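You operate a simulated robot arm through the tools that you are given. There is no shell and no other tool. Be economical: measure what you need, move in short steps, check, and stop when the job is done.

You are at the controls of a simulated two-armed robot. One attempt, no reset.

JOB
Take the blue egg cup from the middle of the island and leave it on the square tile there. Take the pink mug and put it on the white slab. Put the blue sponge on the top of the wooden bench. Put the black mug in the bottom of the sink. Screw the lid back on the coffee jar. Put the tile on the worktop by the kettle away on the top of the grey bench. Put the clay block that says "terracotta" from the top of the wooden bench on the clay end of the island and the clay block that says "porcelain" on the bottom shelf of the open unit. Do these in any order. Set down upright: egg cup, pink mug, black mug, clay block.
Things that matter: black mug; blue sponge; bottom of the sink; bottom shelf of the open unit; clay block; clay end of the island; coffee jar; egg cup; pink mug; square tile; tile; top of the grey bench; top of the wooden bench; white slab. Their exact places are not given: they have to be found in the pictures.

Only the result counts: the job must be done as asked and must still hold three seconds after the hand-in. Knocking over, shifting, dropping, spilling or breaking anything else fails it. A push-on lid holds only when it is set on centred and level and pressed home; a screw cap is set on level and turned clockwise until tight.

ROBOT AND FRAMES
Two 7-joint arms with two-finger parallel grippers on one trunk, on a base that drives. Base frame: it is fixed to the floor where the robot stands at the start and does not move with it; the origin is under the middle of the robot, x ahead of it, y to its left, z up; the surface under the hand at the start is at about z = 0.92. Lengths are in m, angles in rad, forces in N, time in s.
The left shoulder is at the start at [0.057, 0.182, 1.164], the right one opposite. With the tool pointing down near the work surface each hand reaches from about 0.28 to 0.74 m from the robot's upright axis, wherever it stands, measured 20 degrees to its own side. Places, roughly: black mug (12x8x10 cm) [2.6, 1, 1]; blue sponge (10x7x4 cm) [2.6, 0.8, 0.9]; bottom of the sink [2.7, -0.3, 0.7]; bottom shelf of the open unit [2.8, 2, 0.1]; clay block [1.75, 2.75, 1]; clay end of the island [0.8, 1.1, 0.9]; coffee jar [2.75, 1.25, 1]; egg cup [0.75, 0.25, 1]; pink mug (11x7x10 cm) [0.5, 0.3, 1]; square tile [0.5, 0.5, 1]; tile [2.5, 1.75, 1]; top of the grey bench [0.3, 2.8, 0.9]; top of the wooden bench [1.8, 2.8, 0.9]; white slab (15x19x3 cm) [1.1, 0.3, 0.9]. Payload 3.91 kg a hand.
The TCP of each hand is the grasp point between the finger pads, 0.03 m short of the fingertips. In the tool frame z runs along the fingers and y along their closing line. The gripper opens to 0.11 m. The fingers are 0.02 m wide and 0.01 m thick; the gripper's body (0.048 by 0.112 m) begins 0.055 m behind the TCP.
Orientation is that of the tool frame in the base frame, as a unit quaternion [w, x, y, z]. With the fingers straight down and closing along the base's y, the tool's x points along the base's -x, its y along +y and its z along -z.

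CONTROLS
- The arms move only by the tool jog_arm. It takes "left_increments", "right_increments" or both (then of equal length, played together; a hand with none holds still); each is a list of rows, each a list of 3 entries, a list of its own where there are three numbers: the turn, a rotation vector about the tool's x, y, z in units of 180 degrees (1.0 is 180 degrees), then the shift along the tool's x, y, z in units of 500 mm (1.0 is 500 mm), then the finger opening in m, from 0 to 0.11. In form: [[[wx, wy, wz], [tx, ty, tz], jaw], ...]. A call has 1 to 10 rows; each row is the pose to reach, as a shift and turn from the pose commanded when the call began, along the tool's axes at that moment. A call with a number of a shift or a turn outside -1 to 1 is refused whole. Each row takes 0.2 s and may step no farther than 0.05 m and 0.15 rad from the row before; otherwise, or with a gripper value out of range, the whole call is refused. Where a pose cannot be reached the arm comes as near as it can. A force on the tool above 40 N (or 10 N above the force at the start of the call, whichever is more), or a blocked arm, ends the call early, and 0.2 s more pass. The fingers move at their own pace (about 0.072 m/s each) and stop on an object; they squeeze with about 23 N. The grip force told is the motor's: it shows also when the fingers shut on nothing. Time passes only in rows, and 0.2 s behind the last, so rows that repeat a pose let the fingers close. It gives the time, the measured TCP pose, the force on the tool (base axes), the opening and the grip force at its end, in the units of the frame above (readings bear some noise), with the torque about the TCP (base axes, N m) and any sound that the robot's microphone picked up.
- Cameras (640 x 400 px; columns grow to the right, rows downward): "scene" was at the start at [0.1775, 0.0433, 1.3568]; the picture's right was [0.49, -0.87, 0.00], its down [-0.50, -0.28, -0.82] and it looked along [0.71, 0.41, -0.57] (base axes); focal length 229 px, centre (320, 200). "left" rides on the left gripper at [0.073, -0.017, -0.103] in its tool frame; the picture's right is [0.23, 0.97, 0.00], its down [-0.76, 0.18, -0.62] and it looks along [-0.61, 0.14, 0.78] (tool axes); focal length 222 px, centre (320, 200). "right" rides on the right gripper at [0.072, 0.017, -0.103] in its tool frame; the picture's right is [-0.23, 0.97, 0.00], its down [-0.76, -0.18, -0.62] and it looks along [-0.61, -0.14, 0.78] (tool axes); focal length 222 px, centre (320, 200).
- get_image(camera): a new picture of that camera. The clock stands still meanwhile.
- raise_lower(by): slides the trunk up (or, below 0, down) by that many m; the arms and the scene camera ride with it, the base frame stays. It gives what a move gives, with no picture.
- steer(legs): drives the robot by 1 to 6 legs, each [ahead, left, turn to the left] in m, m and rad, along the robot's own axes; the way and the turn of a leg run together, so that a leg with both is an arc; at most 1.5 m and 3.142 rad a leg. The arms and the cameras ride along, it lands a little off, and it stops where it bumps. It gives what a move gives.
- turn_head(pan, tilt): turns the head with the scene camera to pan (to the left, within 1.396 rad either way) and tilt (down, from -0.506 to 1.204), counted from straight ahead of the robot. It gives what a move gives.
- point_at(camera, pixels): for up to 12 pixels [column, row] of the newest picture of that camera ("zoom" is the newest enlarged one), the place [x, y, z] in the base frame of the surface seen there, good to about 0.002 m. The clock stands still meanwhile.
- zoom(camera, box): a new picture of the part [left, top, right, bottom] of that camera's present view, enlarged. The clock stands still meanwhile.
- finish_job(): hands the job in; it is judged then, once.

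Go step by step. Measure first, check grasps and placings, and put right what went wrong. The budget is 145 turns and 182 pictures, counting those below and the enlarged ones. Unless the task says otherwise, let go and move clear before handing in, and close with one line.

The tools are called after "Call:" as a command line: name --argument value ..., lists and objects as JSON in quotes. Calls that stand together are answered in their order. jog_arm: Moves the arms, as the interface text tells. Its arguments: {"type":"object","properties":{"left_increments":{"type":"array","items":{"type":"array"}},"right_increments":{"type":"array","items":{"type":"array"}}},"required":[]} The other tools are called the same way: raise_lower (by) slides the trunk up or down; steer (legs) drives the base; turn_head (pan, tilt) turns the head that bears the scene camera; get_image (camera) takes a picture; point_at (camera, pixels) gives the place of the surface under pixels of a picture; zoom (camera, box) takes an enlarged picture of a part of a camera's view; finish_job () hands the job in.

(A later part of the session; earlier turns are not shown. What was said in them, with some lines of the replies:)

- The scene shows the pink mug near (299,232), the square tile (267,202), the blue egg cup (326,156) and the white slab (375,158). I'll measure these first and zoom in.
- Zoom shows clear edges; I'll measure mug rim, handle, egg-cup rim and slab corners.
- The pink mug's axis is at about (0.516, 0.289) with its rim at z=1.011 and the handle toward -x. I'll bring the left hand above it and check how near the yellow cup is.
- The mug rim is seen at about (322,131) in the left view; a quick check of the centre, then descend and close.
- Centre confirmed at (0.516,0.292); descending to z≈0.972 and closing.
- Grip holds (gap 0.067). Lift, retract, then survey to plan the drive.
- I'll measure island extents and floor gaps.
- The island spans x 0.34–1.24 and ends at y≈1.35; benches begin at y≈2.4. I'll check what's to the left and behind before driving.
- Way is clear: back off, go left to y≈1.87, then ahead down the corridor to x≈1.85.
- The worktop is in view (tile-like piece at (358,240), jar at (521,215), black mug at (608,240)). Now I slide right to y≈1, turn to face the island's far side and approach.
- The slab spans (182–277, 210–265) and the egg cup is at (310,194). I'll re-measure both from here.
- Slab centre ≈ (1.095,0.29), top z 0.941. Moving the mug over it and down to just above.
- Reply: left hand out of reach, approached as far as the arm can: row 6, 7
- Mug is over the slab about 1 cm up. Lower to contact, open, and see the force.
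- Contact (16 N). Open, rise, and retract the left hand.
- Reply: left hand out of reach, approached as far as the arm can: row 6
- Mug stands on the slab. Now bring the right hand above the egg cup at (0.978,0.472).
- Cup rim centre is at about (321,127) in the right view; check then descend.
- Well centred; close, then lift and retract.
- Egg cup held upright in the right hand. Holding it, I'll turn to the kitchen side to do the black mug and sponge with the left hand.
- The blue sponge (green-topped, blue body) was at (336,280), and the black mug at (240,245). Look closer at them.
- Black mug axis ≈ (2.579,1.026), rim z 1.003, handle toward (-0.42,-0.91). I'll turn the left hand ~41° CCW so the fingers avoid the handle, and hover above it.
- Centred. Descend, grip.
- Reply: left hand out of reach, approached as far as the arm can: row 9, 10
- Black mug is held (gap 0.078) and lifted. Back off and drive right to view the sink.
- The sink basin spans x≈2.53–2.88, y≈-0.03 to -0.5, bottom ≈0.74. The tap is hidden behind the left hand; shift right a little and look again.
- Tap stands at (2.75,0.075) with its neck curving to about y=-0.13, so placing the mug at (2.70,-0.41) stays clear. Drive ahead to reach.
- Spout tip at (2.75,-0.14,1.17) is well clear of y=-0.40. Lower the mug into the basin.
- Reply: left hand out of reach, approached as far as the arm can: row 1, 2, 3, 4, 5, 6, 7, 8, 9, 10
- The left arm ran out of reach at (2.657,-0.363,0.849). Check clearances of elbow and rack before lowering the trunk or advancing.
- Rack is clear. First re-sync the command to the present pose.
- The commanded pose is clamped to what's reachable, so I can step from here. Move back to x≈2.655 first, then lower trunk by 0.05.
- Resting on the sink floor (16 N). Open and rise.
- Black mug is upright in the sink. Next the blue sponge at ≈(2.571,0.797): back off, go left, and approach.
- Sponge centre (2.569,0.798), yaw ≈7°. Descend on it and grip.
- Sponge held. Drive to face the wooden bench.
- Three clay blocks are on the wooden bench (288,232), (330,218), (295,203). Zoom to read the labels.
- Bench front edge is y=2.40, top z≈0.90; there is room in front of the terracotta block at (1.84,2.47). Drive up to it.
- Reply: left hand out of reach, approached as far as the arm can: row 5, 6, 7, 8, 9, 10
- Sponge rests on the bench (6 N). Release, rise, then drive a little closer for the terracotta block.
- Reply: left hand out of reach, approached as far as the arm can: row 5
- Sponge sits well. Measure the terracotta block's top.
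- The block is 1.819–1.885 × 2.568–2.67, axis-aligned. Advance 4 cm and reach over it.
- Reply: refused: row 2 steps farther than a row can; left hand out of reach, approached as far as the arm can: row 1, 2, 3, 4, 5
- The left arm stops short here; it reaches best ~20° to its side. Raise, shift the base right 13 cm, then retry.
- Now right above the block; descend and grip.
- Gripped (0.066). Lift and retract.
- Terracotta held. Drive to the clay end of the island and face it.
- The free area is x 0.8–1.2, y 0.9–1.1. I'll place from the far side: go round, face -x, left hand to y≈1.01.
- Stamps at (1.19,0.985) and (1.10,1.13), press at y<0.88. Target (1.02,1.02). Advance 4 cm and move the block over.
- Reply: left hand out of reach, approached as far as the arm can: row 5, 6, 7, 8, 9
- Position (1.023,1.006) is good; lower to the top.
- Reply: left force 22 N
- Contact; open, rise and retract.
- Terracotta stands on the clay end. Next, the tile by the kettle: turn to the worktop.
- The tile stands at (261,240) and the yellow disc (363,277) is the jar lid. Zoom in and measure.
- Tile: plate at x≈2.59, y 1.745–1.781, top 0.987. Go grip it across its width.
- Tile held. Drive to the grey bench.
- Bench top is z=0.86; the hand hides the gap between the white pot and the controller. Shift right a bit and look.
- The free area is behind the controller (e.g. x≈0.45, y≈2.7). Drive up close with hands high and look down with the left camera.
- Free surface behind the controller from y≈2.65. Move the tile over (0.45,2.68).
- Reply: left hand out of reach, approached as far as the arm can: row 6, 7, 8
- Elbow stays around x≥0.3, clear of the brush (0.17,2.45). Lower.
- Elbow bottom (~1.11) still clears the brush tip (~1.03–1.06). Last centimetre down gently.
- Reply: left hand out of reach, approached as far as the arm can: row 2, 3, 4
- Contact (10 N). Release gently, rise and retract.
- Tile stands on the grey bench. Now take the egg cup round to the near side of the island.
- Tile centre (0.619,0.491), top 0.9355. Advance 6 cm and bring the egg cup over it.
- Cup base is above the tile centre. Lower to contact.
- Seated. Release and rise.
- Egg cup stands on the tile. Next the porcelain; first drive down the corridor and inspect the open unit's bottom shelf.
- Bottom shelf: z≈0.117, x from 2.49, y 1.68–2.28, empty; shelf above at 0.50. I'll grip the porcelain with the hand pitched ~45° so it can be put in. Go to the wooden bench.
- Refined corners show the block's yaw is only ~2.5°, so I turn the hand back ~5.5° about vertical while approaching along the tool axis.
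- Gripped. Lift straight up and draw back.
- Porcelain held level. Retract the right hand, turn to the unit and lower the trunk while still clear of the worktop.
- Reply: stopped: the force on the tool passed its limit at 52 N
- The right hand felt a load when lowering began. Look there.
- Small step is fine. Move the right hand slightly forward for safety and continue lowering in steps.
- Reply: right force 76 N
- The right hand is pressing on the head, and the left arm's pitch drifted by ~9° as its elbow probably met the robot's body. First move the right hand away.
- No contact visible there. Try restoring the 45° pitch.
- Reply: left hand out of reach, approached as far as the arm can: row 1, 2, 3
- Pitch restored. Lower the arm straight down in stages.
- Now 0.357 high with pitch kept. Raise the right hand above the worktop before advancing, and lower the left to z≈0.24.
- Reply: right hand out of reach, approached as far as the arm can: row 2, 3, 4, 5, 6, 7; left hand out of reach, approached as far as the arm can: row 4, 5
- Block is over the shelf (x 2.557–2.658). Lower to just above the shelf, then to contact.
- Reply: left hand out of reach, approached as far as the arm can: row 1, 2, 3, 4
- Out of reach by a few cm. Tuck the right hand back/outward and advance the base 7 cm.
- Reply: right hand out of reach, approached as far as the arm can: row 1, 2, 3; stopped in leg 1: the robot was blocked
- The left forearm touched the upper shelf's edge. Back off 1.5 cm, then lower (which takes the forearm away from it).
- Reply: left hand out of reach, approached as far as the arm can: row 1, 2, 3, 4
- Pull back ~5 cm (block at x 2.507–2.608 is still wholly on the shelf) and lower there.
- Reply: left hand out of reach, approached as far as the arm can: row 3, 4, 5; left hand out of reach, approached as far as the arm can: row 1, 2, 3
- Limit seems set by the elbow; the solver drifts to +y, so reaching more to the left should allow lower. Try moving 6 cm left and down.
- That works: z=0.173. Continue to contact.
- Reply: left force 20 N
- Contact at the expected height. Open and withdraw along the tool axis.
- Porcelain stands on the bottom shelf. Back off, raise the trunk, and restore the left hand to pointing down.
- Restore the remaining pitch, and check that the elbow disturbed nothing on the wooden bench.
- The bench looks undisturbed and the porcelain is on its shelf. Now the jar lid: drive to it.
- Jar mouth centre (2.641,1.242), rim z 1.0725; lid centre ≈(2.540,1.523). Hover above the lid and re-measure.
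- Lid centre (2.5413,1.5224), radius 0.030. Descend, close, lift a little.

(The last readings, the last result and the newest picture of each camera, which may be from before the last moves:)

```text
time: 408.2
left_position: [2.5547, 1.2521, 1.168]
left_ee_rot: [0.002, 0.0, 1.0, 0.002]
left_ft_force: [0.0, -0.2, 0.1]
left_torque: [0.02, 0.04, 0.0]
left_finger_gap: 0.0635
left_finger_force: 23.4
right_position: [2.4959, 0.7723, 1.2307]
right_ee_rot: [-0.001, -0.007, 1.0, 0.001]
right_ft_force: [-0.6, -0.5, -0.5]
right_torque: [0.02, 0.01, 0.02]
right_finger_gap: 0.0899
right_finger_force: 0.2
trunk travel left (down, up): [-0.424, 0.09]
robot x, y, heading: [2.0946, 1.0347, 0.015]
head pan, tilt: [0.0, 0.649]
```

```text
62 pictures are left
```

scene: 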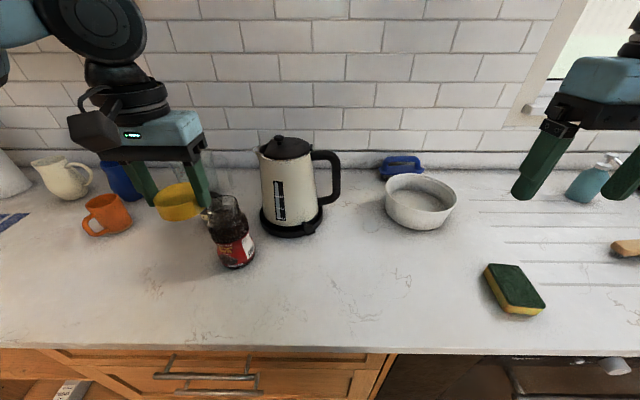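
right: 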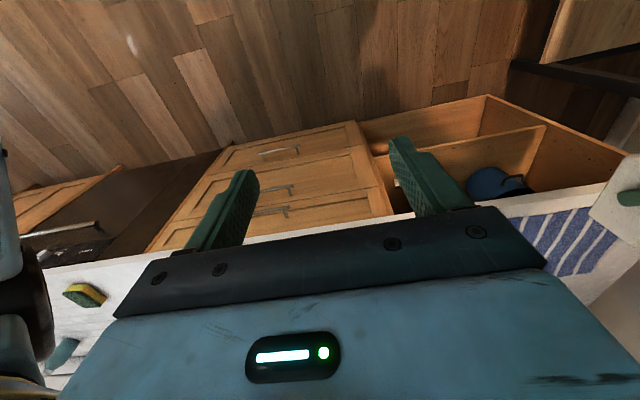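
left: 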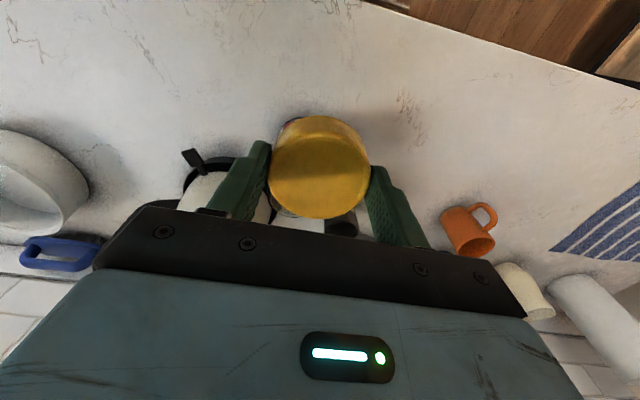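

Lid is centred on the TCP within 1 mm. Re-measure the jar's mouth from here.

Call:
turn_head --pan 0.2 --tilt 0.75

Call:
zoom --camera "scene" --box '[230, 120, 370, 240]'

```text
time: 408.9
left_position: [2.5552, 1.2529, 1.1679]
left_ee_rot: [0.002, 0.0, 1.0, 0.002]
left_ft_force: [0.0, 0.2, 1.1]
left_torque: [0.02, 0.01, -0.01]
left_finger_gap: 0.0634
left_finger_force: 23.1
right_position: [2.496, 0.7731, 1.2303]
right_ee_rot: [-0.001, -0.006, 1.0, 0.0]
right_ft_force: [0.6, 0.2, -0.6]
right_torque: [0.0, 0.02, 0.03]
right_finger_gap: 0.0903
right_finger_force: 0.1
trunk travel left (down, up): [-0.424, 0.09]
robot x, y, heading: [2.0995, 1.0409, 0.01]
head pan, tilt: [0.201, 0.75]
```

```text
3.33 times, centred on (300, 180) of scene
```

zoom: 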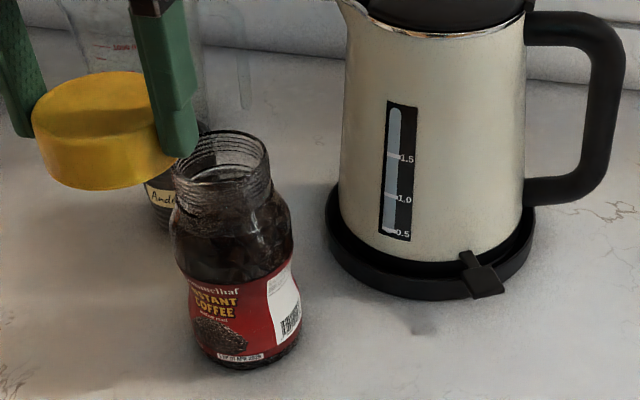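

Call:
point_at --camera "zoom" --pixels '[[174, 172], [267, 155], [225, 186], [200, 184], [250, 176], [260, 142], [235, 133], [210, 134], [176, 180], [268, 165], [205, 188]]'

```text
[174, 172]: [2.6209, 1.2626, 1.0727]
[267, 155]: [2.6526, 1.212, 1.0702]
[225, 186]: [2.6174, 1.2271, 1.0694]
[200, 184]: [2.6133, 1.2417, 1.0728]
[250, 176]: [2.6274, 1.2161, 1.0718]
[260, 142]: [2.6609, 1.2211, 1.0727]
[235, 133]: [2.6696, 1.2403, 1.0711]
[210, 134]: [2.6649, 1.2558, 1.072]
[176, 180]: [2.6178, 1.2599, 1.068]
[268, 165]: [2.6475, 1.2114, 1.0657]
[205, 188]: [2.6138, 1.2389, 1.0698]
```

Jar mouth centre ≈ (2.641,1.241). Move above it and wind the hand counter-clockwise in the air for screwing travel.

Call:
jog_arm --left_increments '[[[0, 0, 0], [-0.086, -0.011, 0], 0.04], [[0, 0, -0.047], [-0.172, -0.023, 0], 0.04], [[0, 0, -0.094], [-0.172, -0.023, 0], 0.04], [[0, 0, -0.141], [-0.172, -0.023, 0], 0.04], [[0, 0, -0.188], [-0.172, -0.023, 0.02], 0.04], [[0, 0, -0.235], [-0.172, -0.023, 0.04], 0.04], [[0, 0, -0.282], [-0.172, -0.023, 0.06], 0.04], [[0, 0, -0.329], [-0.172, -0.023, 0.08], 0.04], [[0, 0, -0.376], [-0.172, -0.023, 0.09], 0.04], [[0, 0, -0.42], [-0.172, -0.023, 0.09], 0.04]]'

Call:
zoom --camera "scene" --box '[200, 70, 400, 240]'

```text
time: 411.1
left_position: [2.6416, 1.2421, 1.1237]
left_ee_rot: [0.002, -0.614, 0.789, 0.0]
left_ft_force: [0.1, -0.3, 0.2]
left_torque: [-0.01, 0.01, 0.0]
left_finger_gap: 0.0635
left_finger_force: 23.2
left hand out of reach, approached as far as the arm can: row 2, 3, 4, 5
right_position: [2.496, 0.7721, 1.2296]
right_ee_rot: [0.0, -0.006, 1.0, 0.0]
right_ft_force: [0.1, 0.0, 0.6]
right_torque: [0.01, 0.02, 0.0]
right_finger_gap: 0.0898
right_finger_force: 0.1
trunk travel left (down, up): [-0.424, 0.09]
robot x, y, heading: [2.0989, 1.0376, 0.01]
head pan, tilt: [0.201, 0.75]
```

```text
2.35 times, centred on (300, 155) of scene
```

zoom: 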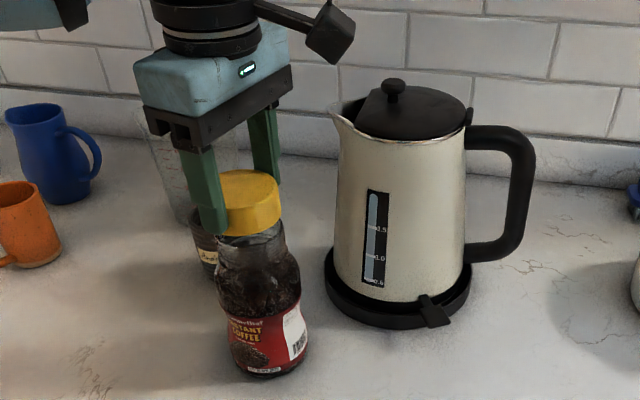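

Lid is over the mouth. Lower gently to find contact.

Call:
jog_arm --left_increments '[[[0, 0, 0], [0, 0, 0.02], 0.04], [[0, 0, 0], [0, 0, 0.034], 0.04], [[0, 0, 0], [0, 0, 0.042], 0.04], [[0, 0, 0], [0, 0, 0.05], 0.04], [[0, 0, 0], [0, 0, 0.056], 0.04]]'

Call:
zoom --camera "scene" --box '[210, 100, 350, 240]'

```text
time: 412.3
left_position: [2.6401, 1.2401, 1.0975]
left_ee_rot: [0.003, -0.613, 0.79, -0.002]
left_ft_force: [3.1, -1.3, 5.9]
left_torque: [-0.2, -0.1, 0.0]
left_finger_gap: 0.0649
left_finger_force: 23.5
right_position: [2.4947, 0.7724, 1.23]
right_ee_rot: [0.0, -0.006, 1.0, 0.0]
right_ft_force: [0.4, -0.4, 0.0]
right_torque: [-0.02, 0.04, 0.0]
right_finger_gap: 0.0899
right_finger_force: 0.1
trunk travel left (down, up): [-0.424, 0.09]
robot x, y, heading: [2.1007, 1.0383, 0.013]
head pan, tilt: [0.201, 0.75]
```

```text
2.86 times, centred on (280, 170) of scene
```

zoom: 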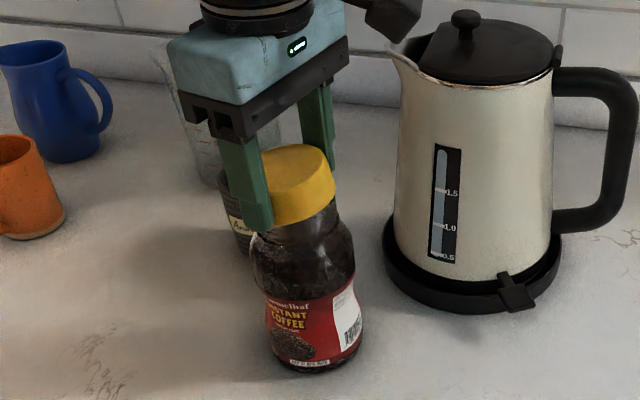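

Lid is on the thread (6 N). Screw clockwise with light downward feed.

Call:
jog_arm --left_increments '[[[0, 0, 0.045], [0, 0, 0.002], 0.04], [[0, 0, 0.09], [0, 0, 0.003], 0.04], [[0, 0, 0.135], [0, 0, 0.004], 0.04], [[0, 0, 0.18], [0, 0, 0.005], 0.04], [[0, 0, 0.225], [0, 0, 0.006], 0.04], [[0, 0, 0.27], [0, 0, 0.007], 0.04], [[0, 0, 0.315], [0, 0, 0.008], 0.04], [[0, 0, 0.36], [0, 0, 0.009], 0.04], [[0, 0, 0.405], [0, 0, 0.01], 0.04], [[0, 0, 0.45], [0, 0, 0.011], 0.04]]'

Call:
zoom --camera "scene" --box '[210, 100, 350, 240]'

```text
time: 414.5
left_position: [2.6411, 1.2407, 1.0906]
left_ee_rot: [0.002, 0.049, 0.999, 0.002]
left_ft_force: [1.6, 0.5, 1.1]
left_torque: [0.0, 0.0, -0.04]
left_finger_gap: 0.0641
left_finger_force: 23.3
right_position: [2.4956, 0.7724, 1.231]
right_ee_rot: [-0.001, -0.007, 1.0, 0.001]
right_ft_force: [-1.1, 0.0, -0.2]
right_torque: [0.01, 0.03, 0.05]
right_finger_gap: 0.09
right_finger_force: 0.2
trunk travel left (down, up): [-0.424, 0.09]
robot x, y, heading: [2.0983, 1.0398, 0.014]
head pan, tilt: [0.201, 0.75]
```

```text
2.86 times, centred on (280, 170) of scene
```

zoom: 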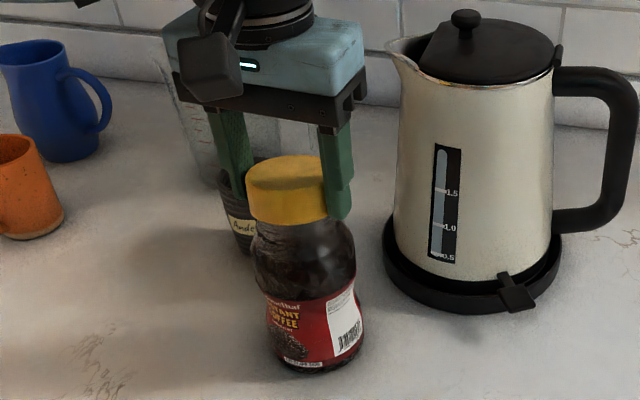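

It fed down 7 mm. Continue clockwise.

Call:
jog_arm --left_increments '[[[0, 0, 0.045], [0, 0, 0.002], 0.04], [[0, 0, 0.09], [0, 0, 0.003], 0.04], [[0, 0, 0.135], [0, 0, 0.004], 0.04], [[0, 0, 0.18], [0, 0, 0.005], 0.04], [[0, 0, 0.225], [0, 0, 0.006], 0.04], [[0, 0, 0.27], [0, 0, 0.007], 0.04], [[0, 0, 0.315], [0, 0, 0.008], 0.04], [[0, 0, 0.36], [0, 0, 0.009], 0.04], [[0, 0, 0.405], [0, 0, 0.01], 0.04]]'

Call:
zoom --camera "scene" --box '[210, 100, 350, 240]'

```text
time: 416.5
left_position: [2.64, 1.242, 1.086]
left_ee_rot: [0.001, 0.632, 0.775, 0.002]
left_ft_force: [1.8, -0.4, 7.8]
left_torque: [-0.14, -0.13, 0.04]
left_finger_gap: 0.0637
left_finger_force: 23.0
right_position: [2.4949, 0.7723, 1.2294]
right_ee_rot: [-0.001, -0.006, 1.0, 0.0]
right_ft_force: [0.0, -0.4, -0.7]
right_torque: [0.01, 0.03, 0.02]
right_finger_gap: 0.0902
right_finger_force: 0.1
trunk travel left (down, up): [-0.424, 0.09]
robot x, y, heading: [2.0991, 1.0435, 0.014]
head pan, tilt: [0.201, 0.75]
```

```text
2.86 times, centred on (280, 170) of scene
```

zoom: 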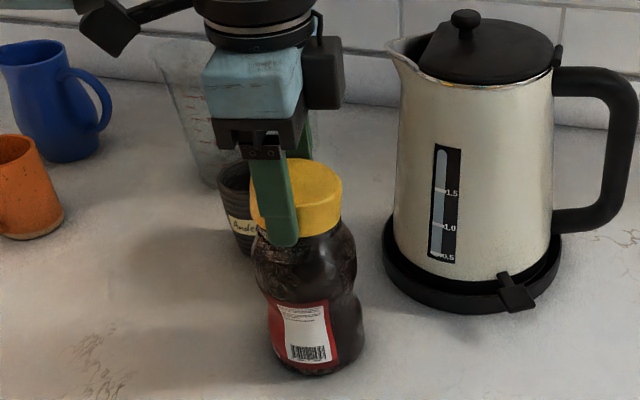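

Now at the expected seated height (1.086), and the jar itself turned with the lid, so it's near tight. I'll release, wind back, regrasp and tighten under a firmer press, reading the torque.

Call:
jog_arm --left_increments '[[[0, 0, 0], [0, 0, 0], 0.08], [[0, 0, 0], [0, 0, 0], 0.085], [[0, 0, -0.045], [0, 0, -0.004], 0.085], [[0, 0, -0.09], [0, 0, -0.004], 0.085], [[0, 0, -0.135], [0, 0, -0.004], 0.085], [[0, 0, -0.18], [0, 0, -0.004], 0.085], [[0, 0, -0.225], [0, 0, -0.004], 0.085], [[0, 0, -0.27], [0, 0, -0.004], 0.085], [[0, 0, -0.315], [0, 0, -0.004], 0.085], [[0, 0, -0.36], [0, 0, -0.004], 0.085]]'

Call:
zoom --camera "scene" --box '[210, 100, 350, 240]'

Call:
get_image --camera "left"

```text
time: 418.7
left_position: [2.6413, 1.2407, 1.0875]
left_ee_rot: [0.001, 0.117, 0.993, 0.001]
left_ft_force: [-0.5, -0.5, 1.1]
left_torque: [0.0, 0.01, -0.04]
left_finger_gap: 0.085
left_finger_force: 0.1
right_position: [2.4963, 0.7722, 1.2289]
right_ee_rot: [-0.001, -0.006, 1.0, 0.001]
right_ft_force: [-0.2, -0.3, 0.0]
right_torque: [-0.01, 0.01, 0.04]
right_finger_gap: 0.0897
right_finger_force: 0.0
trunk travel left (down, up): [-0.424, 0.09]
robot x, y, heading: [2.0999, 1.0379, 0.014]
head pan, tilt: [0.201, 0.75]
```

```text
2.86 times, centred on (280, 170) of scene
```

zoom: 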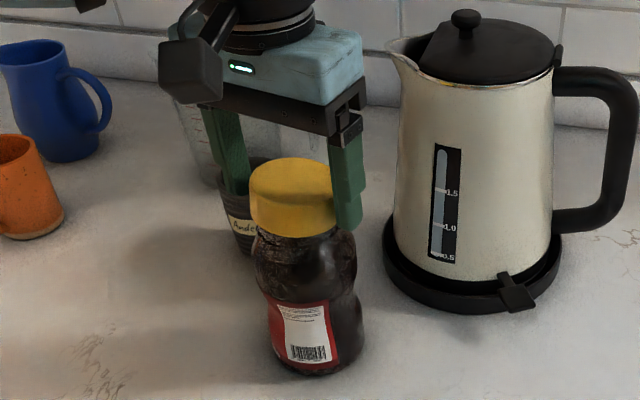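

```text
55 pictures are left
```

left: 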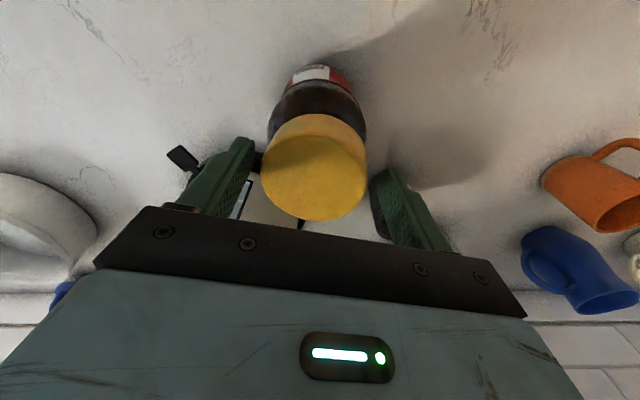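

Lid looks level. Wind back further, then regrasp.

Call:
jog_arm --left_increments '[[[0, 0, -0.045], [0, 0, 0], 0.085], [[0, 0, -0.09], [0, 0, 0], 0.085], [[0, 0, -0.135], [0, 0, 0], 0.085], [[0, 0, -0.18], [0, 0, 0], 0.085], [[0, 0, -0.225], [0, 0, 0], 0.085], [[0, 0, -0.27], [0, 0, 0], 0.085], [[0, 0, -0.27], [0, 0, 0], 0.04], [[0, 0, -0.27], [0, 0, 0], 0.04], [[0, 0, -0.27], [0, 0, 0], 0.04], [[0, 0, -0.27], [0, 0, 0.0], 0.04]]'

Call:
jog_arm --left_increments '[[[0, 0, 0], [0, 0, 0.006], 0.04], [[0, 0, 0], [0, 0, 0.014], 0.04], [[0, 0, 0.02], [0, 0, 0.016], 0.04], [[0, 0, 0.04], [0, 0, 0.018], 0.04]]'

```text
time: 420.9
left_position: [2.6412, 1.2419, 1.0874]
left_ee_rot: [0.003, -0.301, 0.953, 0.0]
left_ft_force: [0.3, -1.3, 0.6]
left_torque: [-0.05, -0.04, -0.01]
left_finger_gap: 0.0643
left_finger_force: 22.6
right_position: [2.4958, 0.7723, 1.23]
right_ee_rot: [-0.001, -0.006, 1.0, 0.0]
right_ft_force: [0.2, 0.5, 0.0]
right_torque: [0.01, -0.02, 0.02]
right_finger_gap: 0.0899
right_finger_force: 0.1
trunk travel left (down, up): [-0.424, 0.09]
robot x, y, heading: [2.101, 1.0426, 0.01]
head pan, tilt: [0.201, 0.75]
```

```text
time: 421.9
left_position: [2.641, 1.2399, 1.0822]
left_ee_rot: [0.005, -0.241, 0.971, -0.001]
left_ft_force: [4.3, -2.1, 27.2]
left_torque: [-0.16, -0.03, 0.02]
left_finger_gap: 0.0631
left_finger_force: 23.4
right_position: [2.4954, 0.7715, 1.2308]
right_ee_rot: [0.0, -0.006, 1.0, -0.001]
right_ft_force: [0.1, 0.1, 0.1]
right_torque: [-0.03, -0.02, 0.0]
right_finger_gap: 0.09
right_finger_force: 0.1
trunk travel left (down, up): [-0.424, 0.09]
robot x, y, heading: [2.0982, 1.0406, 0.013]
head pan, tilt: [0.201, 0.75]
```

27 N press. Turn further clockwise under it and compare the jar label.

Call:
jog_arm --left_increments '[[[0, 0, 0.045], [0, 0, 0], 0.04], [[0, 0, 0.09], [0, 0, 0], 0.04], [[0, 0, 0.135], [0, 0, 0], 0.04], [[0, 0, 0.18], [0, 0, 0], 0.04], [[0, 0, 0.225], [0, 0, 0.0], 0.04]]'

Call:
zoom --camera "scene" --box '[210, 100, 350, 240]'

```text
time: 423.1
left_position: [2.6409, 1.2387, 1.0802]
left_ee_rot: [0.003, 0.111, 0.994, 0.001]
left_ft_force: [5.0, -6.6, 22.9]
left_torque: [-0.68, -0.23, -0.02]
left_finger_gap: 0.0629
left_finger_force: 23.2
right_position: [2.4957, 0.7706, 1.2311]
right_ee_rot: [0.0, -0.006, 1.0, -0.001]
right_ft_force: [0.4, 1.4, -0.3]
right_torque: [0.0, -0.02, -0.01]
right_finger_gap: 0.0901
right_finger_force: 0.0
trunk travel left (down, up): [-0.424, 0.09]
robot x, y, heading: [2.0985, 1.0424, 0.012]
head pan, tilt: [0.201, 0.75]
```

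```text
2.86 times, centred on (280, 170) of scene
```

zoom: 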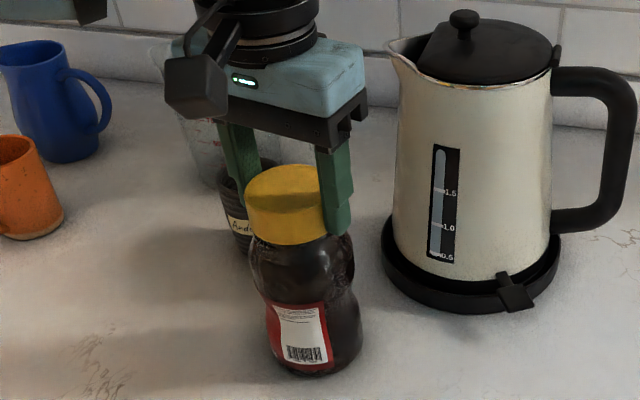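

The jar hardly turned this time and the lid fed down further (1.080). Continue turning.

Call:
jog_arm --left_increments '[[[0, 0, 0.045], [0, 0, 0.001], 0.04], [[0, 0, 0.09], [0, 0, 0.001], 0.04], [[0, 0, 0.135], [0, 0, 0.002], 0.04], [[0, 0, 0.18], [0, 0, 0.002], 0.04], [[0, 0, 0.225], [0, 0, 0.002], 0.04], [[0, 0, 0.27], [0, 0, 0.002], 0.04]]'

Call:
zoom --camera "scene" --box '[210, 100, 350, 240]'

```text
time: 424.5
left_position: [2.641, 1.2401, 1.0794]
left_ee_rot: [0.003, 0.51, 0.86, 0.003]
left_ft_force: [1.0, -7.0, 28.2]
left_torque: [-0.36, 0.06, 0.0]
left_finger_gap: 0.0632
left_finger_force: 23.4
right_position: [2.4941, 0.7708, 1.2296]
right_ee_rot: [0.0, -0.007, 1.0, 0.001]
right_ft_force: [-1.2, 0.6, 0.2]
right_torque: [0.02, 0.04, -0.01]
right_finger_gap: 0.09
right_finger_force: 0.0
trunk travel left (down, up): [-0.424, 0.09]
robot x, y, heading: [2.0997, 1.0393, 0.011]
head pan, tilt: [0.201, 0.75]
```

```text
2.86 times, centred on (280, 170) of scene
```

zoom: 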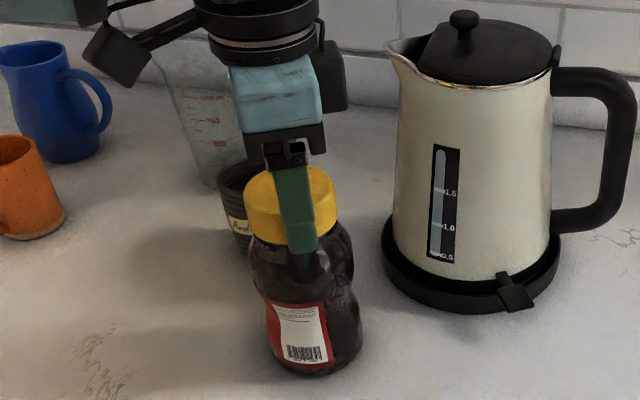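

Label stayed put while the hand turned ~48°, so the lid is advancing on the thread. Regrasp and continue until the jar resists.

Call:
jog_arm --left_increments '[[[0, 0, 0], [0, 0, -0.012], 0.04], [[0, 0, 0], [0, 0, -0.012], 0.085], [[0, 0, 0], [0, 0, -0.012], 0.085], [[0, 0, -0.045], [0, 0, -0.012], 0.085], [[0, 0, -0.09], [0, 0, -0.012], 0.085], [[0, 0, -0.135], [0, 0, -0.012], 0.085], [[0, 0, -0.18], [0, 0, -0.012], 0.085], [[0, 0, -0.225], [0, 0, -0.012], 0.085], [[0, 0, -0.27], [0, 0, -0.012], 0.085], [[0, 0, -0.315], [0, 0, -0.012], 0.085]]'

Call:
zoom --camera "scene" --box '[230, 140, 330, 240]'

Call:
jog_arm --left_increments '[[[0, 0, -0.045], [0, 0, 0], 0.085], [[0, 0, -0.09], [0, 0, 0], 0.085], [[0, 0, -0.135], [0, 0, 0], 0.085], [[0, 0, -0.18], [0, 0, 0], 0.085], [[0, 0, -0.225], [0, 0, 0], 0.085], [[0, 0, -0.27], [0, 0, 0], 0.085], [[0, 0, -0.315], [0, 0, 0], 0.085], [[0, 0, -0.36], [0, 0, 0], 0.085], [[0, 0, -0.405], [0, 0, 0], 0.085]]'

Call:
jog_arm --left_increments '[[[0, 0, 0], [0, 0, 0], 0.04], [[0, 0, 0], [0, 0, 0], 0.04], [[0, 0, 0], [0, 0, 0], 0.04], [[0, 0, 0], [0, 0, 0], 0.04], [[0, 0, 0], [0, 0, 0.008], 0.04], [[0, 0, 0], [0, 0, 0.012], 0.04], [[0, 0, 0], [0, 0, 0.012], 0.04]]'

```text
time: 426.7
left_position: [2.6408, 1.2416, 1.0826]
left_ee_rot: [0.002, 0.038, 0.999, 0.001]
left_ft_force: [1.1, -0.5, 0.5]
left_torque: [-0.01, 0.01, 0.0]
left_finger_gap: 0.0852
left_finger_force: 0.1
right_position: [2.4954, 0.772, 1.2292]
right_ee_rot: [-0.001, -0.005, 1.0, 0.0]
right_ft_force: [0.4, -0.2, 0.2]
right_torque: [-0.02, 0.02, 0.05]
right_finger_gap: 0.0896
right_finger_force: 0.0
trunk travel left (down, up): [-0.424, 0.09]
robot x, y, heading: [2.1002, 1.0403, 0.014]
head pan, tilt: [0.201, 0.75]
```

```text
4.00 times, centred on (280, 190) of scene
```

zoom: 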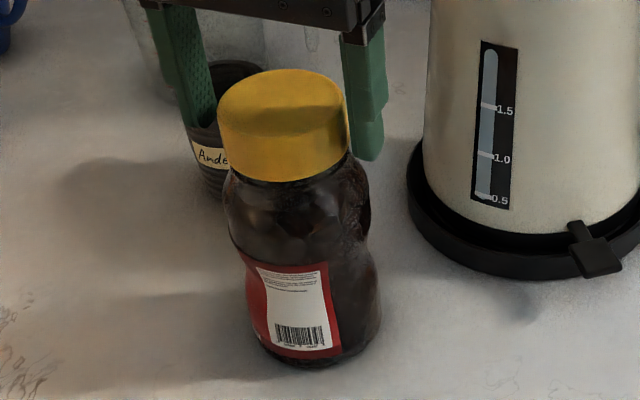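

```text
time: 428.7
left_position: [2.6415, 1.2424, 1.0828]
left_ee_rot: [0.002, -0.564, 0.826, 0.001]
left_ft_force: [0.0, 0.5, -0.8]
left_torque: [-0.02, 0.02, 0.02]
left_finger_gap: 0.0849
left_finger_force: 0.0
right_position: [2.4961, 0.7721, 1.2294]
right_ee_rot: [-0.001, -0.006, 1.0, 0.0]
right_ft_force: [-0.1, -0.1, 0.3]
right_torque: [-0.01, -0.03, -0.02]
right_finger_gap: 0.0897
right_finger_force: 0.1
trunk travel left (down, up): [-0.424, 0.09]
robot x, y, heading: [2.1003, 1.0429, 0.014]
head pan, tilt: [0.201, 0.75]
```

```text
time: 430.3
left_position: [2.64, 1.2409, 1.0817]
left_ee_rot: [0.005, -0.562, 0.827, -0.003]
left_ft_force: [0.3, 4.8, 35.8]
left_torque: [0.18, 0.55, -0.05]
left_finger_gap: 0.063
left_finger_force: 23.0
right_position: [2.4934, 0.7718, 1.2311]
right_ee_rot: [0.001, -0.007, 1.0, 0.0]
right_ft_force: [0.6, -0.5, -0.4]
right_torque: [-0.01, -0.03, 0.02]
right_finger_gap: 0.09
right_finger_force: 0.1
trunk travel left (down, up): [-0.424, 0.09]
robot x, y, heading: [2.0975, 1.038, 0.011]
head pan, tilt: [0.201, 0.75]
```

Call:
jog_arm --left_increments '[[[0, 0, 0.03], [0, 0, -0.003], 0.04], [[0, 0, 0.075], [0, 0, -0.003], 0.04], [[0, 0, 0.12], [0, 0, -0.003], 0.04], [[0, 0, 0.165], [0, 0, -0.003], 0.04], [[0, 0, 0.21], [0, 0, -0.003], 0.04], [[0, 0, 0.255], [0, 0, -0.003], 0.04], [[0, 0, 0.3], [0, 0, -0.003], 0.04], [[0, 0, 0.345], [0, 0, -0.003], 0.04]]'

Call:
zoom --camera "scene" --box '[230, 140, 330, 240]'

```text
time: 432.1
left_position: [2.6414, 1.2394, 1.0812]
left_ee_rot: [0.004, -0.052, 0.999, 0.001]
left_ft_force: [8.8, -4.1, 25.0]
left_torque: [-0.85, -0.56, 0.06]
left_finger_gap: 0.0628
left_finger_force: 23.2
right_position: [2.496, 0.7708, 1.2295]
right_ee_rot: [-0.001, -0.006, 1.0, 0.0]
right_ft_force: [-0.3, 0.0, -0.6]
right_torque: [-0.03, 0.01, -0.02]
right_finger_gap: 0.0899
right_finger_force: 0.1
trunk travel left (down, up): [-0.424, 0.09]
robot x, y, heading: [2.1005, 1.0397, 0.013]
head pan, tilt: [0.201, 0.75]
```

```text
4.00 times, centred on (280, 190) of scene
```

zoom: 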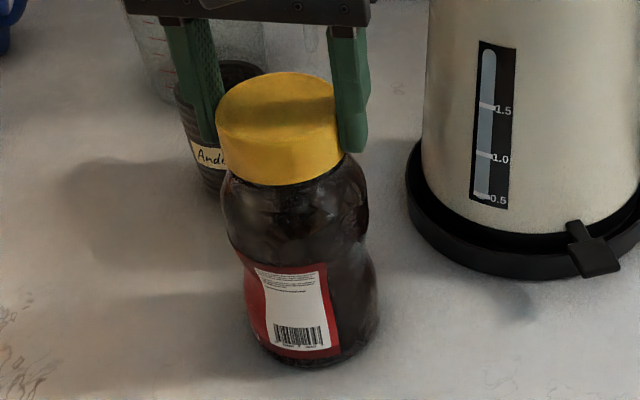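

Need to know whether the lid turns with the fingers: compare its texture in the hand camera before and after a turn.

Call:
zoom --camera "left" --box '[230, 90, 400, 225]'

Call:
jog_arm --left_increments '[[[0, 0, 0.045], [0, 0, 0], 0.04], [[0, 0, 0.09], [0, 0, 0], 0.04], [[0, 0, 0.135], [0, 0, 0], 0.04], [[0, 0, 0.18], [0, 0, 0], 0.04], [[0, 0, 0.225], [0, 0, 0], 0.04]]'

Call:
zoom --camera "left" --box '[230, 90, 400, 225]'

Call:
zoom --camera "scene" --box '[230, 140, 330, 240]'

```text
2.96 times, centred on (315, 158) of left
```

zoom: 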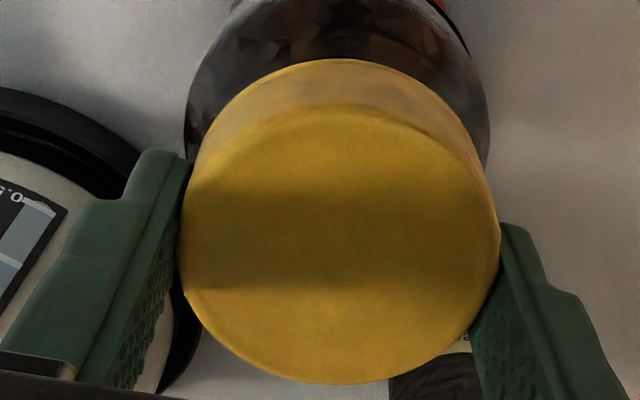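

```text
time: 433.3
left_position: [2.6406, 1.2384, 1.0811]
left_ee_rot: [0.002, 0.295, 0.955, 0.002]
left_ft_force: [3.7, -4.6, 25.6]
left_torque: [-0.17, -0.01, 0.03]
left_finger_gap: 0.0631
left_finger_force: 22.7
right_position: [2.4944, 0.7715, 1.2292]
right_ee_rot: [0.0, -0.006, 1.0, 0.0]
right_ft_force: [0.3, -0.2, 0.3]
right_torque: [0.0, 0.01, -0.04]
right_finger_gap: 0.0901
right_finger_force: 0.0
trunk travel left (down, up): [-0.424, 0.09]
robot x, y, heading: [2.0974, 1.0445, 0.009]
head pan, tilt: [0.201, 0.75]
```

```text
2.96 times, centred on (315, 158) of left
```

zoom: 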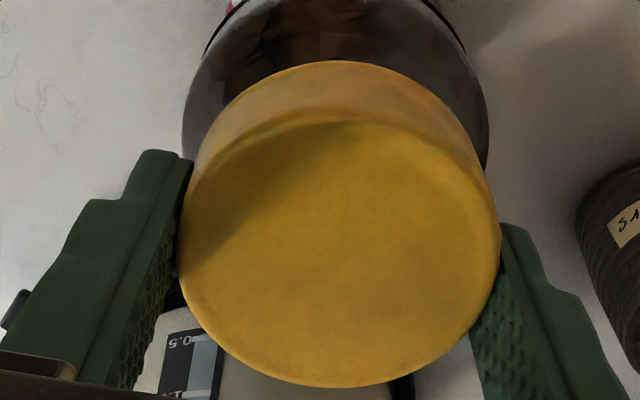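

```text
4.00 times, centred on (280, 190) of scene
```

zoom: 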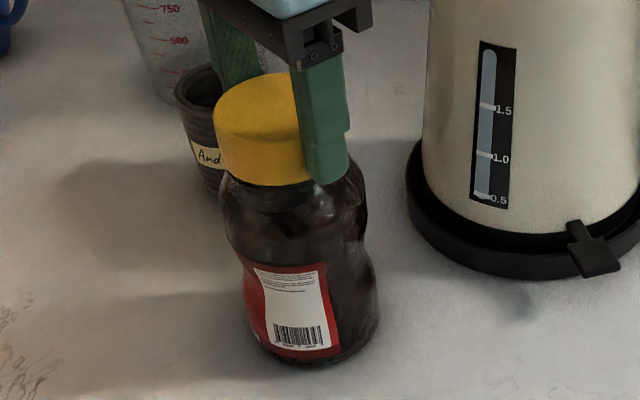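

Test for tightness: ease the press to a few newtons and turn; if the jar now turns with the lid, it is tight.

Call:
jog_arm --left_increments '[[[0, 0, 0], [0, 0, -0.006], 0.04], [[0, 0, 0], [0, 0, -0.009], 0.04], [[0, 0, 0.045], [0, 0, -0.009], 0.04], [[0, 0, 0.09], [0, 0, -0.009], 0.04], [[0, 0, 0.135], [0, 0, -0.009], 0.04], [[0, 0, 0.18], [0, 0, -0.009], 0.04]]'

Call:
zoom --camera "scene" --box '[230, 140, 330, 240]'

```text
time: 434.7
left_position: [2.642, 1.2414, 1.0833]
left_ee_rot: [0.001, 0.55, 0.835, 0.002]
left_ft_force: [-0.1, 0.4, -5.3]
left_torque: [0.0, 0.02, 0.05]
left_finger_gap: 0.0629
left_finger_force: 23.4
right_position: [2.4965, 0.7722, 1.2293]
right_ee_rot: [-0.001, -0.006, 1.0, 0.0]
right_ft_force: [-0.4, 0.8, 0.1]
right_torque: [0.01, -0.01, -0.02]
right_finger_gap: 0.0898
right_finger_force: 0.0
trunk travel left (down, up): [-0.424, 0.09]
robot x, y, heading: [2.0966, 1.0427, 0.015]
head pan, tilt: [0.201, 0.75]
```

```text
4.00 times, centred on (280, 190) of scene
```

zoom: 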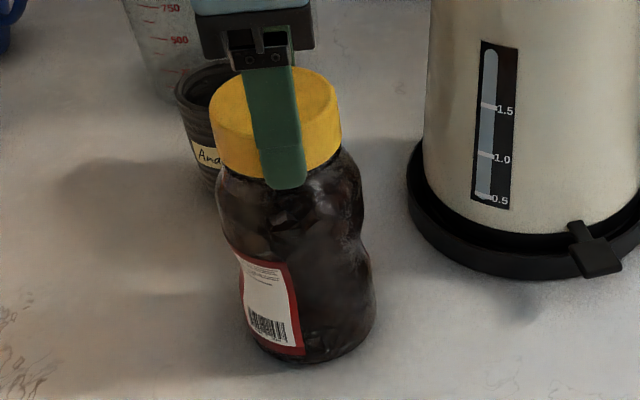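

The jar even hung from the lid (−5 N) and turned with it, so threads hold. Set it down, release, and measure lid height and level.

Call:
jog_arm --left_increments '[[[0, 0, 0], [0, 0, 0.004], 0.04], [[0, 0, 0], [0, 0, 0.007], 0.04], [[0, 0, 0], [0, 0, 0.007], 0.085], [[0, 0, 0], [0, 0, 0.007], 0.085], [[0, 0, 0], [0, 0, -0.06], 0.085], [[0, 0, -0.045], [0, 0, -0.13], 0.085], [[0, 0, -0.09], [0, 0, -0.13], 0.085], [[0, 0, -0.135], [0, 0, -0.13], 0.085], [[0, 0, -0.18], [0, 0, -0.13], 0.085], [[0, 0, -0.225], [0, 0, -0.13], 0.085]]'

Call:
zoom --camera "scene" --box '[230, 140, 330, 240]'

Call:
point_at --camera "zoom" --pixels '[[235, 100], [320, 100], [275, 80], [275, 130], [275, 105], [250, 178], [300, 178], [345, 150]]'

```text
time: 436.9
left_position: [2.6409, 1.242, 1.1491]
left_ee_rot: [0.003, 0.222, 0.975, 0.002]
left_ft_force: [-0.1, 0.1, 0.5]
left_torque: [-0.03, 0.02, 0.01]
left_finger_gap: 0.085
left_finger_force: 0.1
right_position: [2.4968, 0.7733, 1.2299]
right_ee_rot: [-0.001, -0.006, 1.0, 0.0]
right_ft_force: [-0.1, -0.1, -0.6]
right_torque: [0.0, 0.02, -0.03]
right_finger_gap: 0.0899
right_finger_force: 0.0
trunk travel left (down, up): [-0.424, 0.09]
robot x, y, heading: [2.0982, 1.0384, 0.014]
head pan, tilt: [0.201, 0.75]
```

```text
4.00 times, centred on (280, 190) of scene
```

zoom: 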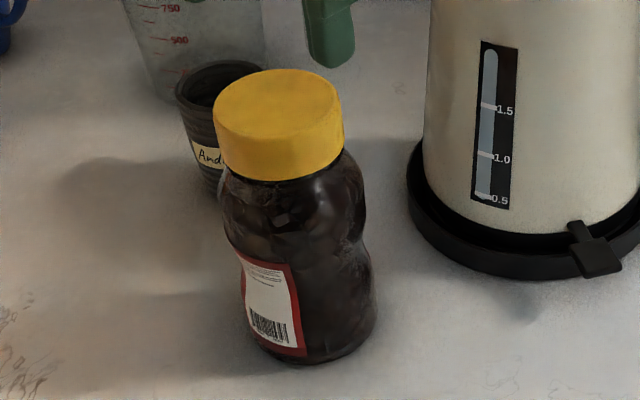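

```text
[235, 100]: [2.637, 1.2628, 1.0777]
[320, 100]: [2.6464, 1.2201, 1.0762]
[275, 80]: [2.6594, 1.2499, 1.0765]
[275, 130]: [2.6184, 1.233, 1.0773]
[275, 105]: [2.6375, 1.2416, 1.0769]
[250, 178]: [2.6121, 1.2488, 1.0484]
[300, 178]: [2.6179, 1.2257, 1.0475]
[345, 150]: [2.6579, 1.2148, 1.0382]
```

Lid is level with its top at 1.077 — fully down. One more confirming twist with light press, regrasping at original height.

Call:
jog_arm --left_increments '[[[0, 0, -0.045], [0, 0, 0.04], 0.085], [[0, 0, -0.09], [0, 0, 0.08], 0.085], [[0, 0, -0.135], [0, 0, 0.12], 0.085], [[0, 0, -0.18], [0, 0, 0.124], 0.085], [[0, 0, -0.225], [0, 0, 0.124], 0.085], [[0, 0, -0.27], [0, 0, 0.124], 0.085], [[0, 0, -0.27], [0, 0, 0.124], 0.04], [[0, 0, -0.27], [0, 0, 0.124], 0.04], [[0, 0, -0.27], [0, 0, 0.124], 0.04], [[0, 0, -0.27], [0, 0, 0.126], 0.04]]'

Call:
jog_arm --left_increments '[[[0, 0, 0], [0, 0, 0.003], 0.04], [[0, 0, 0.045], [0, 0, 0.004], 0.04], [[0, 0, 0.09], [0, 0, 0.004], 0.04], [[0, 0, 0.135], [0, 0, 0.004], 0.04], [[0, 0, 0.18], [0, 0, 0.004], 0.04], [[0, 0, 0.225], [0, 0, 0.004], 0.04]]'

Call:
zoom --camera "scene" --box '[230, 140, 330, 240]'

```text
time: 439.1
left_position: [2.6406, 1.241, 1.0854]
left_ee_rot: [0.002, -0.195, 0.981, 0.0]
left_ft_force: [-0.7, 2.5, 5.7]
left_torque: [0.02, 0.0, -0.03]
left_finger_gap: 0.0632
left_finger_force: 23.0
right_position: [2.4959, 0.7712, 1.2302]
right_ee_rot: [-0.001, -0.006, 1.0, 0.0]
right_ft_force: [1.2, 0.4, -0.2]
right_torque: [0.0, 0.0, 0.01]
right_finger_gap: 0.0901
right_finger_force: 0.2
trunk travel left (down, up): [-0.424, 0.09]
robot x, y, heading: [2.0998, 1.0369, 0.014]
head pan, tilt: [0.201, 0.75]
```

```text
time: 440.5
left_position: [2.6415, 1.2414, 1.0843]
left_ee_rot: [0.004, 0.157, 0.988, 0.001]
left_ft_force: [3.4, 5.3, 25.2]
left_torque: [0.21, -0.18, 0.11]
left_finger_gap: 0.0634
left_finger_force: 23.1
right_position: [2.495, 0.773, 1.23]
right_ee_rot: [0.001, -0.006, 1.0, 0.0]
right_ft_force: [0.1, 0.4, 0.2]
right_torque: [0.01, 0.01, -0.02]
right_finger_gap: 0.09
right_finger_force: 0.2
trunk travel left (down, up): [-0.424, 0.09]
robot x, y, heading: [2.1001, 1.0392, 0.009]
head pan, tilt: [0.201, 0.75]
```

```text
4.00 times, centred on (280, 190) of scene
```

zoom: 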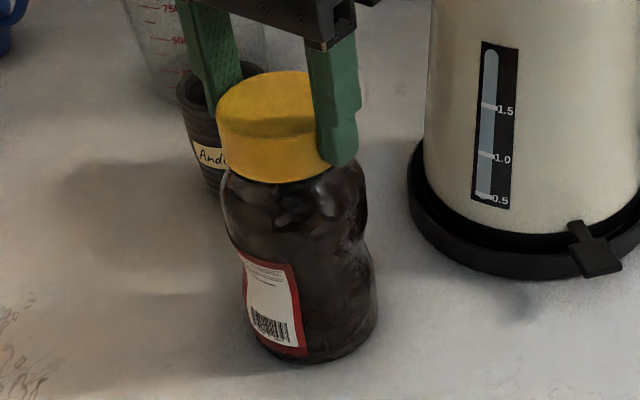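

Press was higher than wanted (25 N). Ease to ~1 N on the table and twist.

Call:
jog_arm --left_increments '[[[0, 0, 0], [0, 0, -0.004], 0.04], [[0, 0, 0], [0, 0, -0.006], 0.04], [[0, 0, 0], [0, 0, -0.006], 0.04]]'

Call:
jog_arm --left_increments '[[[0, 0, 0.045], [0, 0, 0], 0.04], [[0, 0, 0.09], [0, 0, 0], 0.04], [[0, 0, 0.135], [0, 0, 0], 0.04], [[0, 0, 0.18], [0, 0, 0], 0.04], [[0, 0, 0.225], [0, 0, 0], 0.04]]'

Call:
zoom --camera "scene" --box '[230, 140, 330, 240]'

```text
time: 441.3
left_position: [2.6399, 1.2418, 1.085]
left_ee_rot: [0.0, 0.157, 0.988, 0.001]
left_ft_force: [3.5, 2.5, 7.7]
left_torque: [0.16, -0.29, 0.0]
left_finger_gap: 0.0633
left_finger_force: 23.1
right_position: [2.4955, 0.7726, 1.2298]
right_ee_rot: [0.0, -0.006, 1.0, 0.0]
right_ft_force: [0.1, 0.8, -0.3]
right_torque: [-0.07, 0.02, 0.02]
right_finger_gap: 0.0901
right_finger_force: 0.1
trunk travel left (down, up): [-0.424, 0.09]
robot x, y, heading: [2.1026, 1.0374, 0.009]
head pan, tilt: [0.201, 0.75]
```

```text
time: 442.5
left_position: [2.6407, 1.2403, 1.0856]
left_ee_rot: [0.0, 0.49, 0.871, 0.002]
left_ft_force: [0.6, -1.4, -2.7]
left_torque: [-0.15, 0.01, 0.0]
left_finger_gap: 0.0632
left_finger_force: 23.5
right_position: [2.4951, 0.7717, 1.2303]
right_ee_rot: [-0.001, -0.006, 1.0, 0.0]
right_ft_force: [0.2, -0.5, 0.0]
right_torque: [0.02, 0.03, -0.01]
right_finger_gap: 0.0901
right_finger_force: 0.1
trunk travel left (down, up): [-0.424, 0.09]
robot x, y, heading: [2.1015, 1.0398, 0.01]
head pan, tilt: [0.201, 0.75]
```

```text
4.00 times, centred on (280, 190) of scene
```

zoom: 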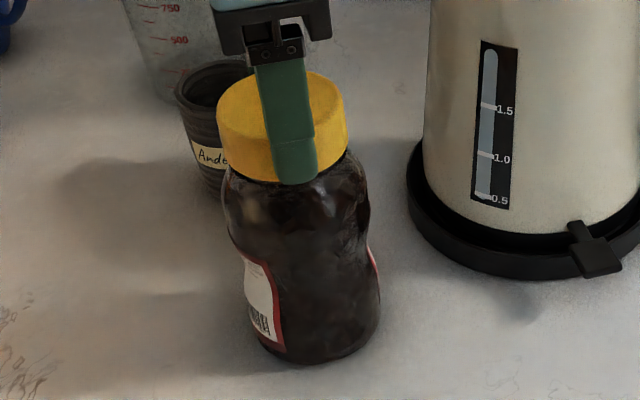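

At light press the jar turns wholly with the lid (label moved along), unlike on the first turn: the cap is tight. Set down, release and withdraw upward.

Call:
jog_arm --left_increments '[[[0, 0, 0], [0, 0, 0.003], 0.04], [[0, 0, 0], [0, 0, 0.004], 0.04], [[0, 0, 0], [0, 0, 0.004], 0.09], [[0, 0, 0], [0, 0, 0.004], 0.09], [[0, 0, 0], [0, 0, -0.06], 0.09], [[0, 0, 0], [0, 0, -0.13], 0.09], [[0, 0, -0.04], [0, 0, -0.19], 0.09], [[0, 0, -0.085], [0, 0, -0.24], 0.09], [[0, 0, -0.13], [0, 0, -0.27], 0.09], [[0, 0, -0.17], [0, 0, -0.27], 0.09]]'

Call:
steer --legs '[[-0.25, 0, 0]]'

Call:
turn_head --pan 0.25 --tilt 0.5

Call:
get_image --camera "scene"

```text
time: 444.7
left_position: [2.6269, 1.2579, 1.2162]
left_ee_rot: [0.001, 0.24, 0.971, 0.002]
left_ft_force: [0.1, -0.6, 1.0]
left_torque: [0.0, 0.02, -0.01]
left_finger_gap: 0.0901
left_finger_force: 0.0
left hand out of reach, approached as far as the arm can: row 7, 8, 9, 10
right_position: [2.4966, 0.7736, 1.2299]
right_ee_rot: [0.0, -0.005, 1.0, 0.0]
right_ft_force: [0.0, -0.7, 0.5]
right_torque: [0.0, 0.02, -0.01]
right_finger_gap: 0.0901
right_finger_force: 0.1
trunk travel left (down, up): [-0.424, 0.09]
robot x, y, heading: [2.1011, 1.0389, 0.011]
head pan, tilt: [0.201, 0.75]
```

```text
time: 446.5
left_position: [2.3776, 1.2548, 1.2158]
left_ee_rot: [0.001, 0.241, 0.971, 0.002]
left_ft_force: [0.0, -0.4, -0.4]
left_torque: [-0.02, -0.02, 0.01]
left_finger_gap: 0.0901
left_finger_force: 0.0
right_position: [2.2496, 0.7696, 1.2296]
right_ee_rot: [0.0, -0.008, 1.0, 0.0]
right_ft_force: [-0.8, -0.1, -0.3]
right_torque: [-0.01, 0.0, -0.01]
right_finger_gap: 0.0901
right_finger_force: 0.2
trunk travel left (down, up): [-0.424, 0.09]
robot x, y, heading: [1.854, 1.0342, 0.016]
head pan, tilt: [0.201, 0.75]
```

```text
time: 447.3
left_position: [2.3779, 1.2551, 1.2143]
left_ee_rot: [0.001, 0.24, 0.971, 0.002]
left_ft_force: [-0.3, -0.1, 0.4]
left_torque: [-0.01, -0.03, 0.04]
left_finger_gap: 0.0902
left_finger_force: 0.0
right_position: [2.2488, 0.7707, 1.23]
right_ee_rot: [-0.002, -0.008, 1.0, 0.0]
right_ft_force: [-0.4, 0.8, 0.2]
right_torque: [0.0, 0.01, -0.01]
right_finger_gap: 0.09
right_finger_force: 0.0
trunk travel left (down, up): [-0.424, 0.09]
robot x, y, heading: [1.8541, 1.0339, 0.018]
head pan, tilt: [0.25, 0.499]
```

```text
43 pictures are left
```

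scene: 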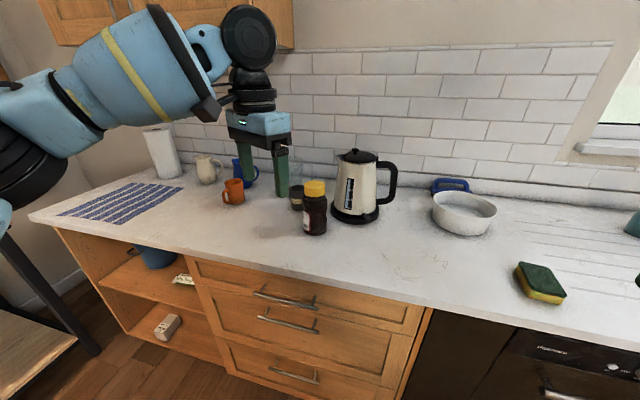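

The jar is capped and upright, the porcelain block is on the bottom shelf, and both hands are clear. The other placings were checked when they were made, so I'm handing in.

Call:
finish_job

```text
The job is handed in.
```

I did all eight tasks and handed the job in. I judged the coffee jar lid tight because the jar turned with it, not from a torque reading, and I did not look at every item again at the end.
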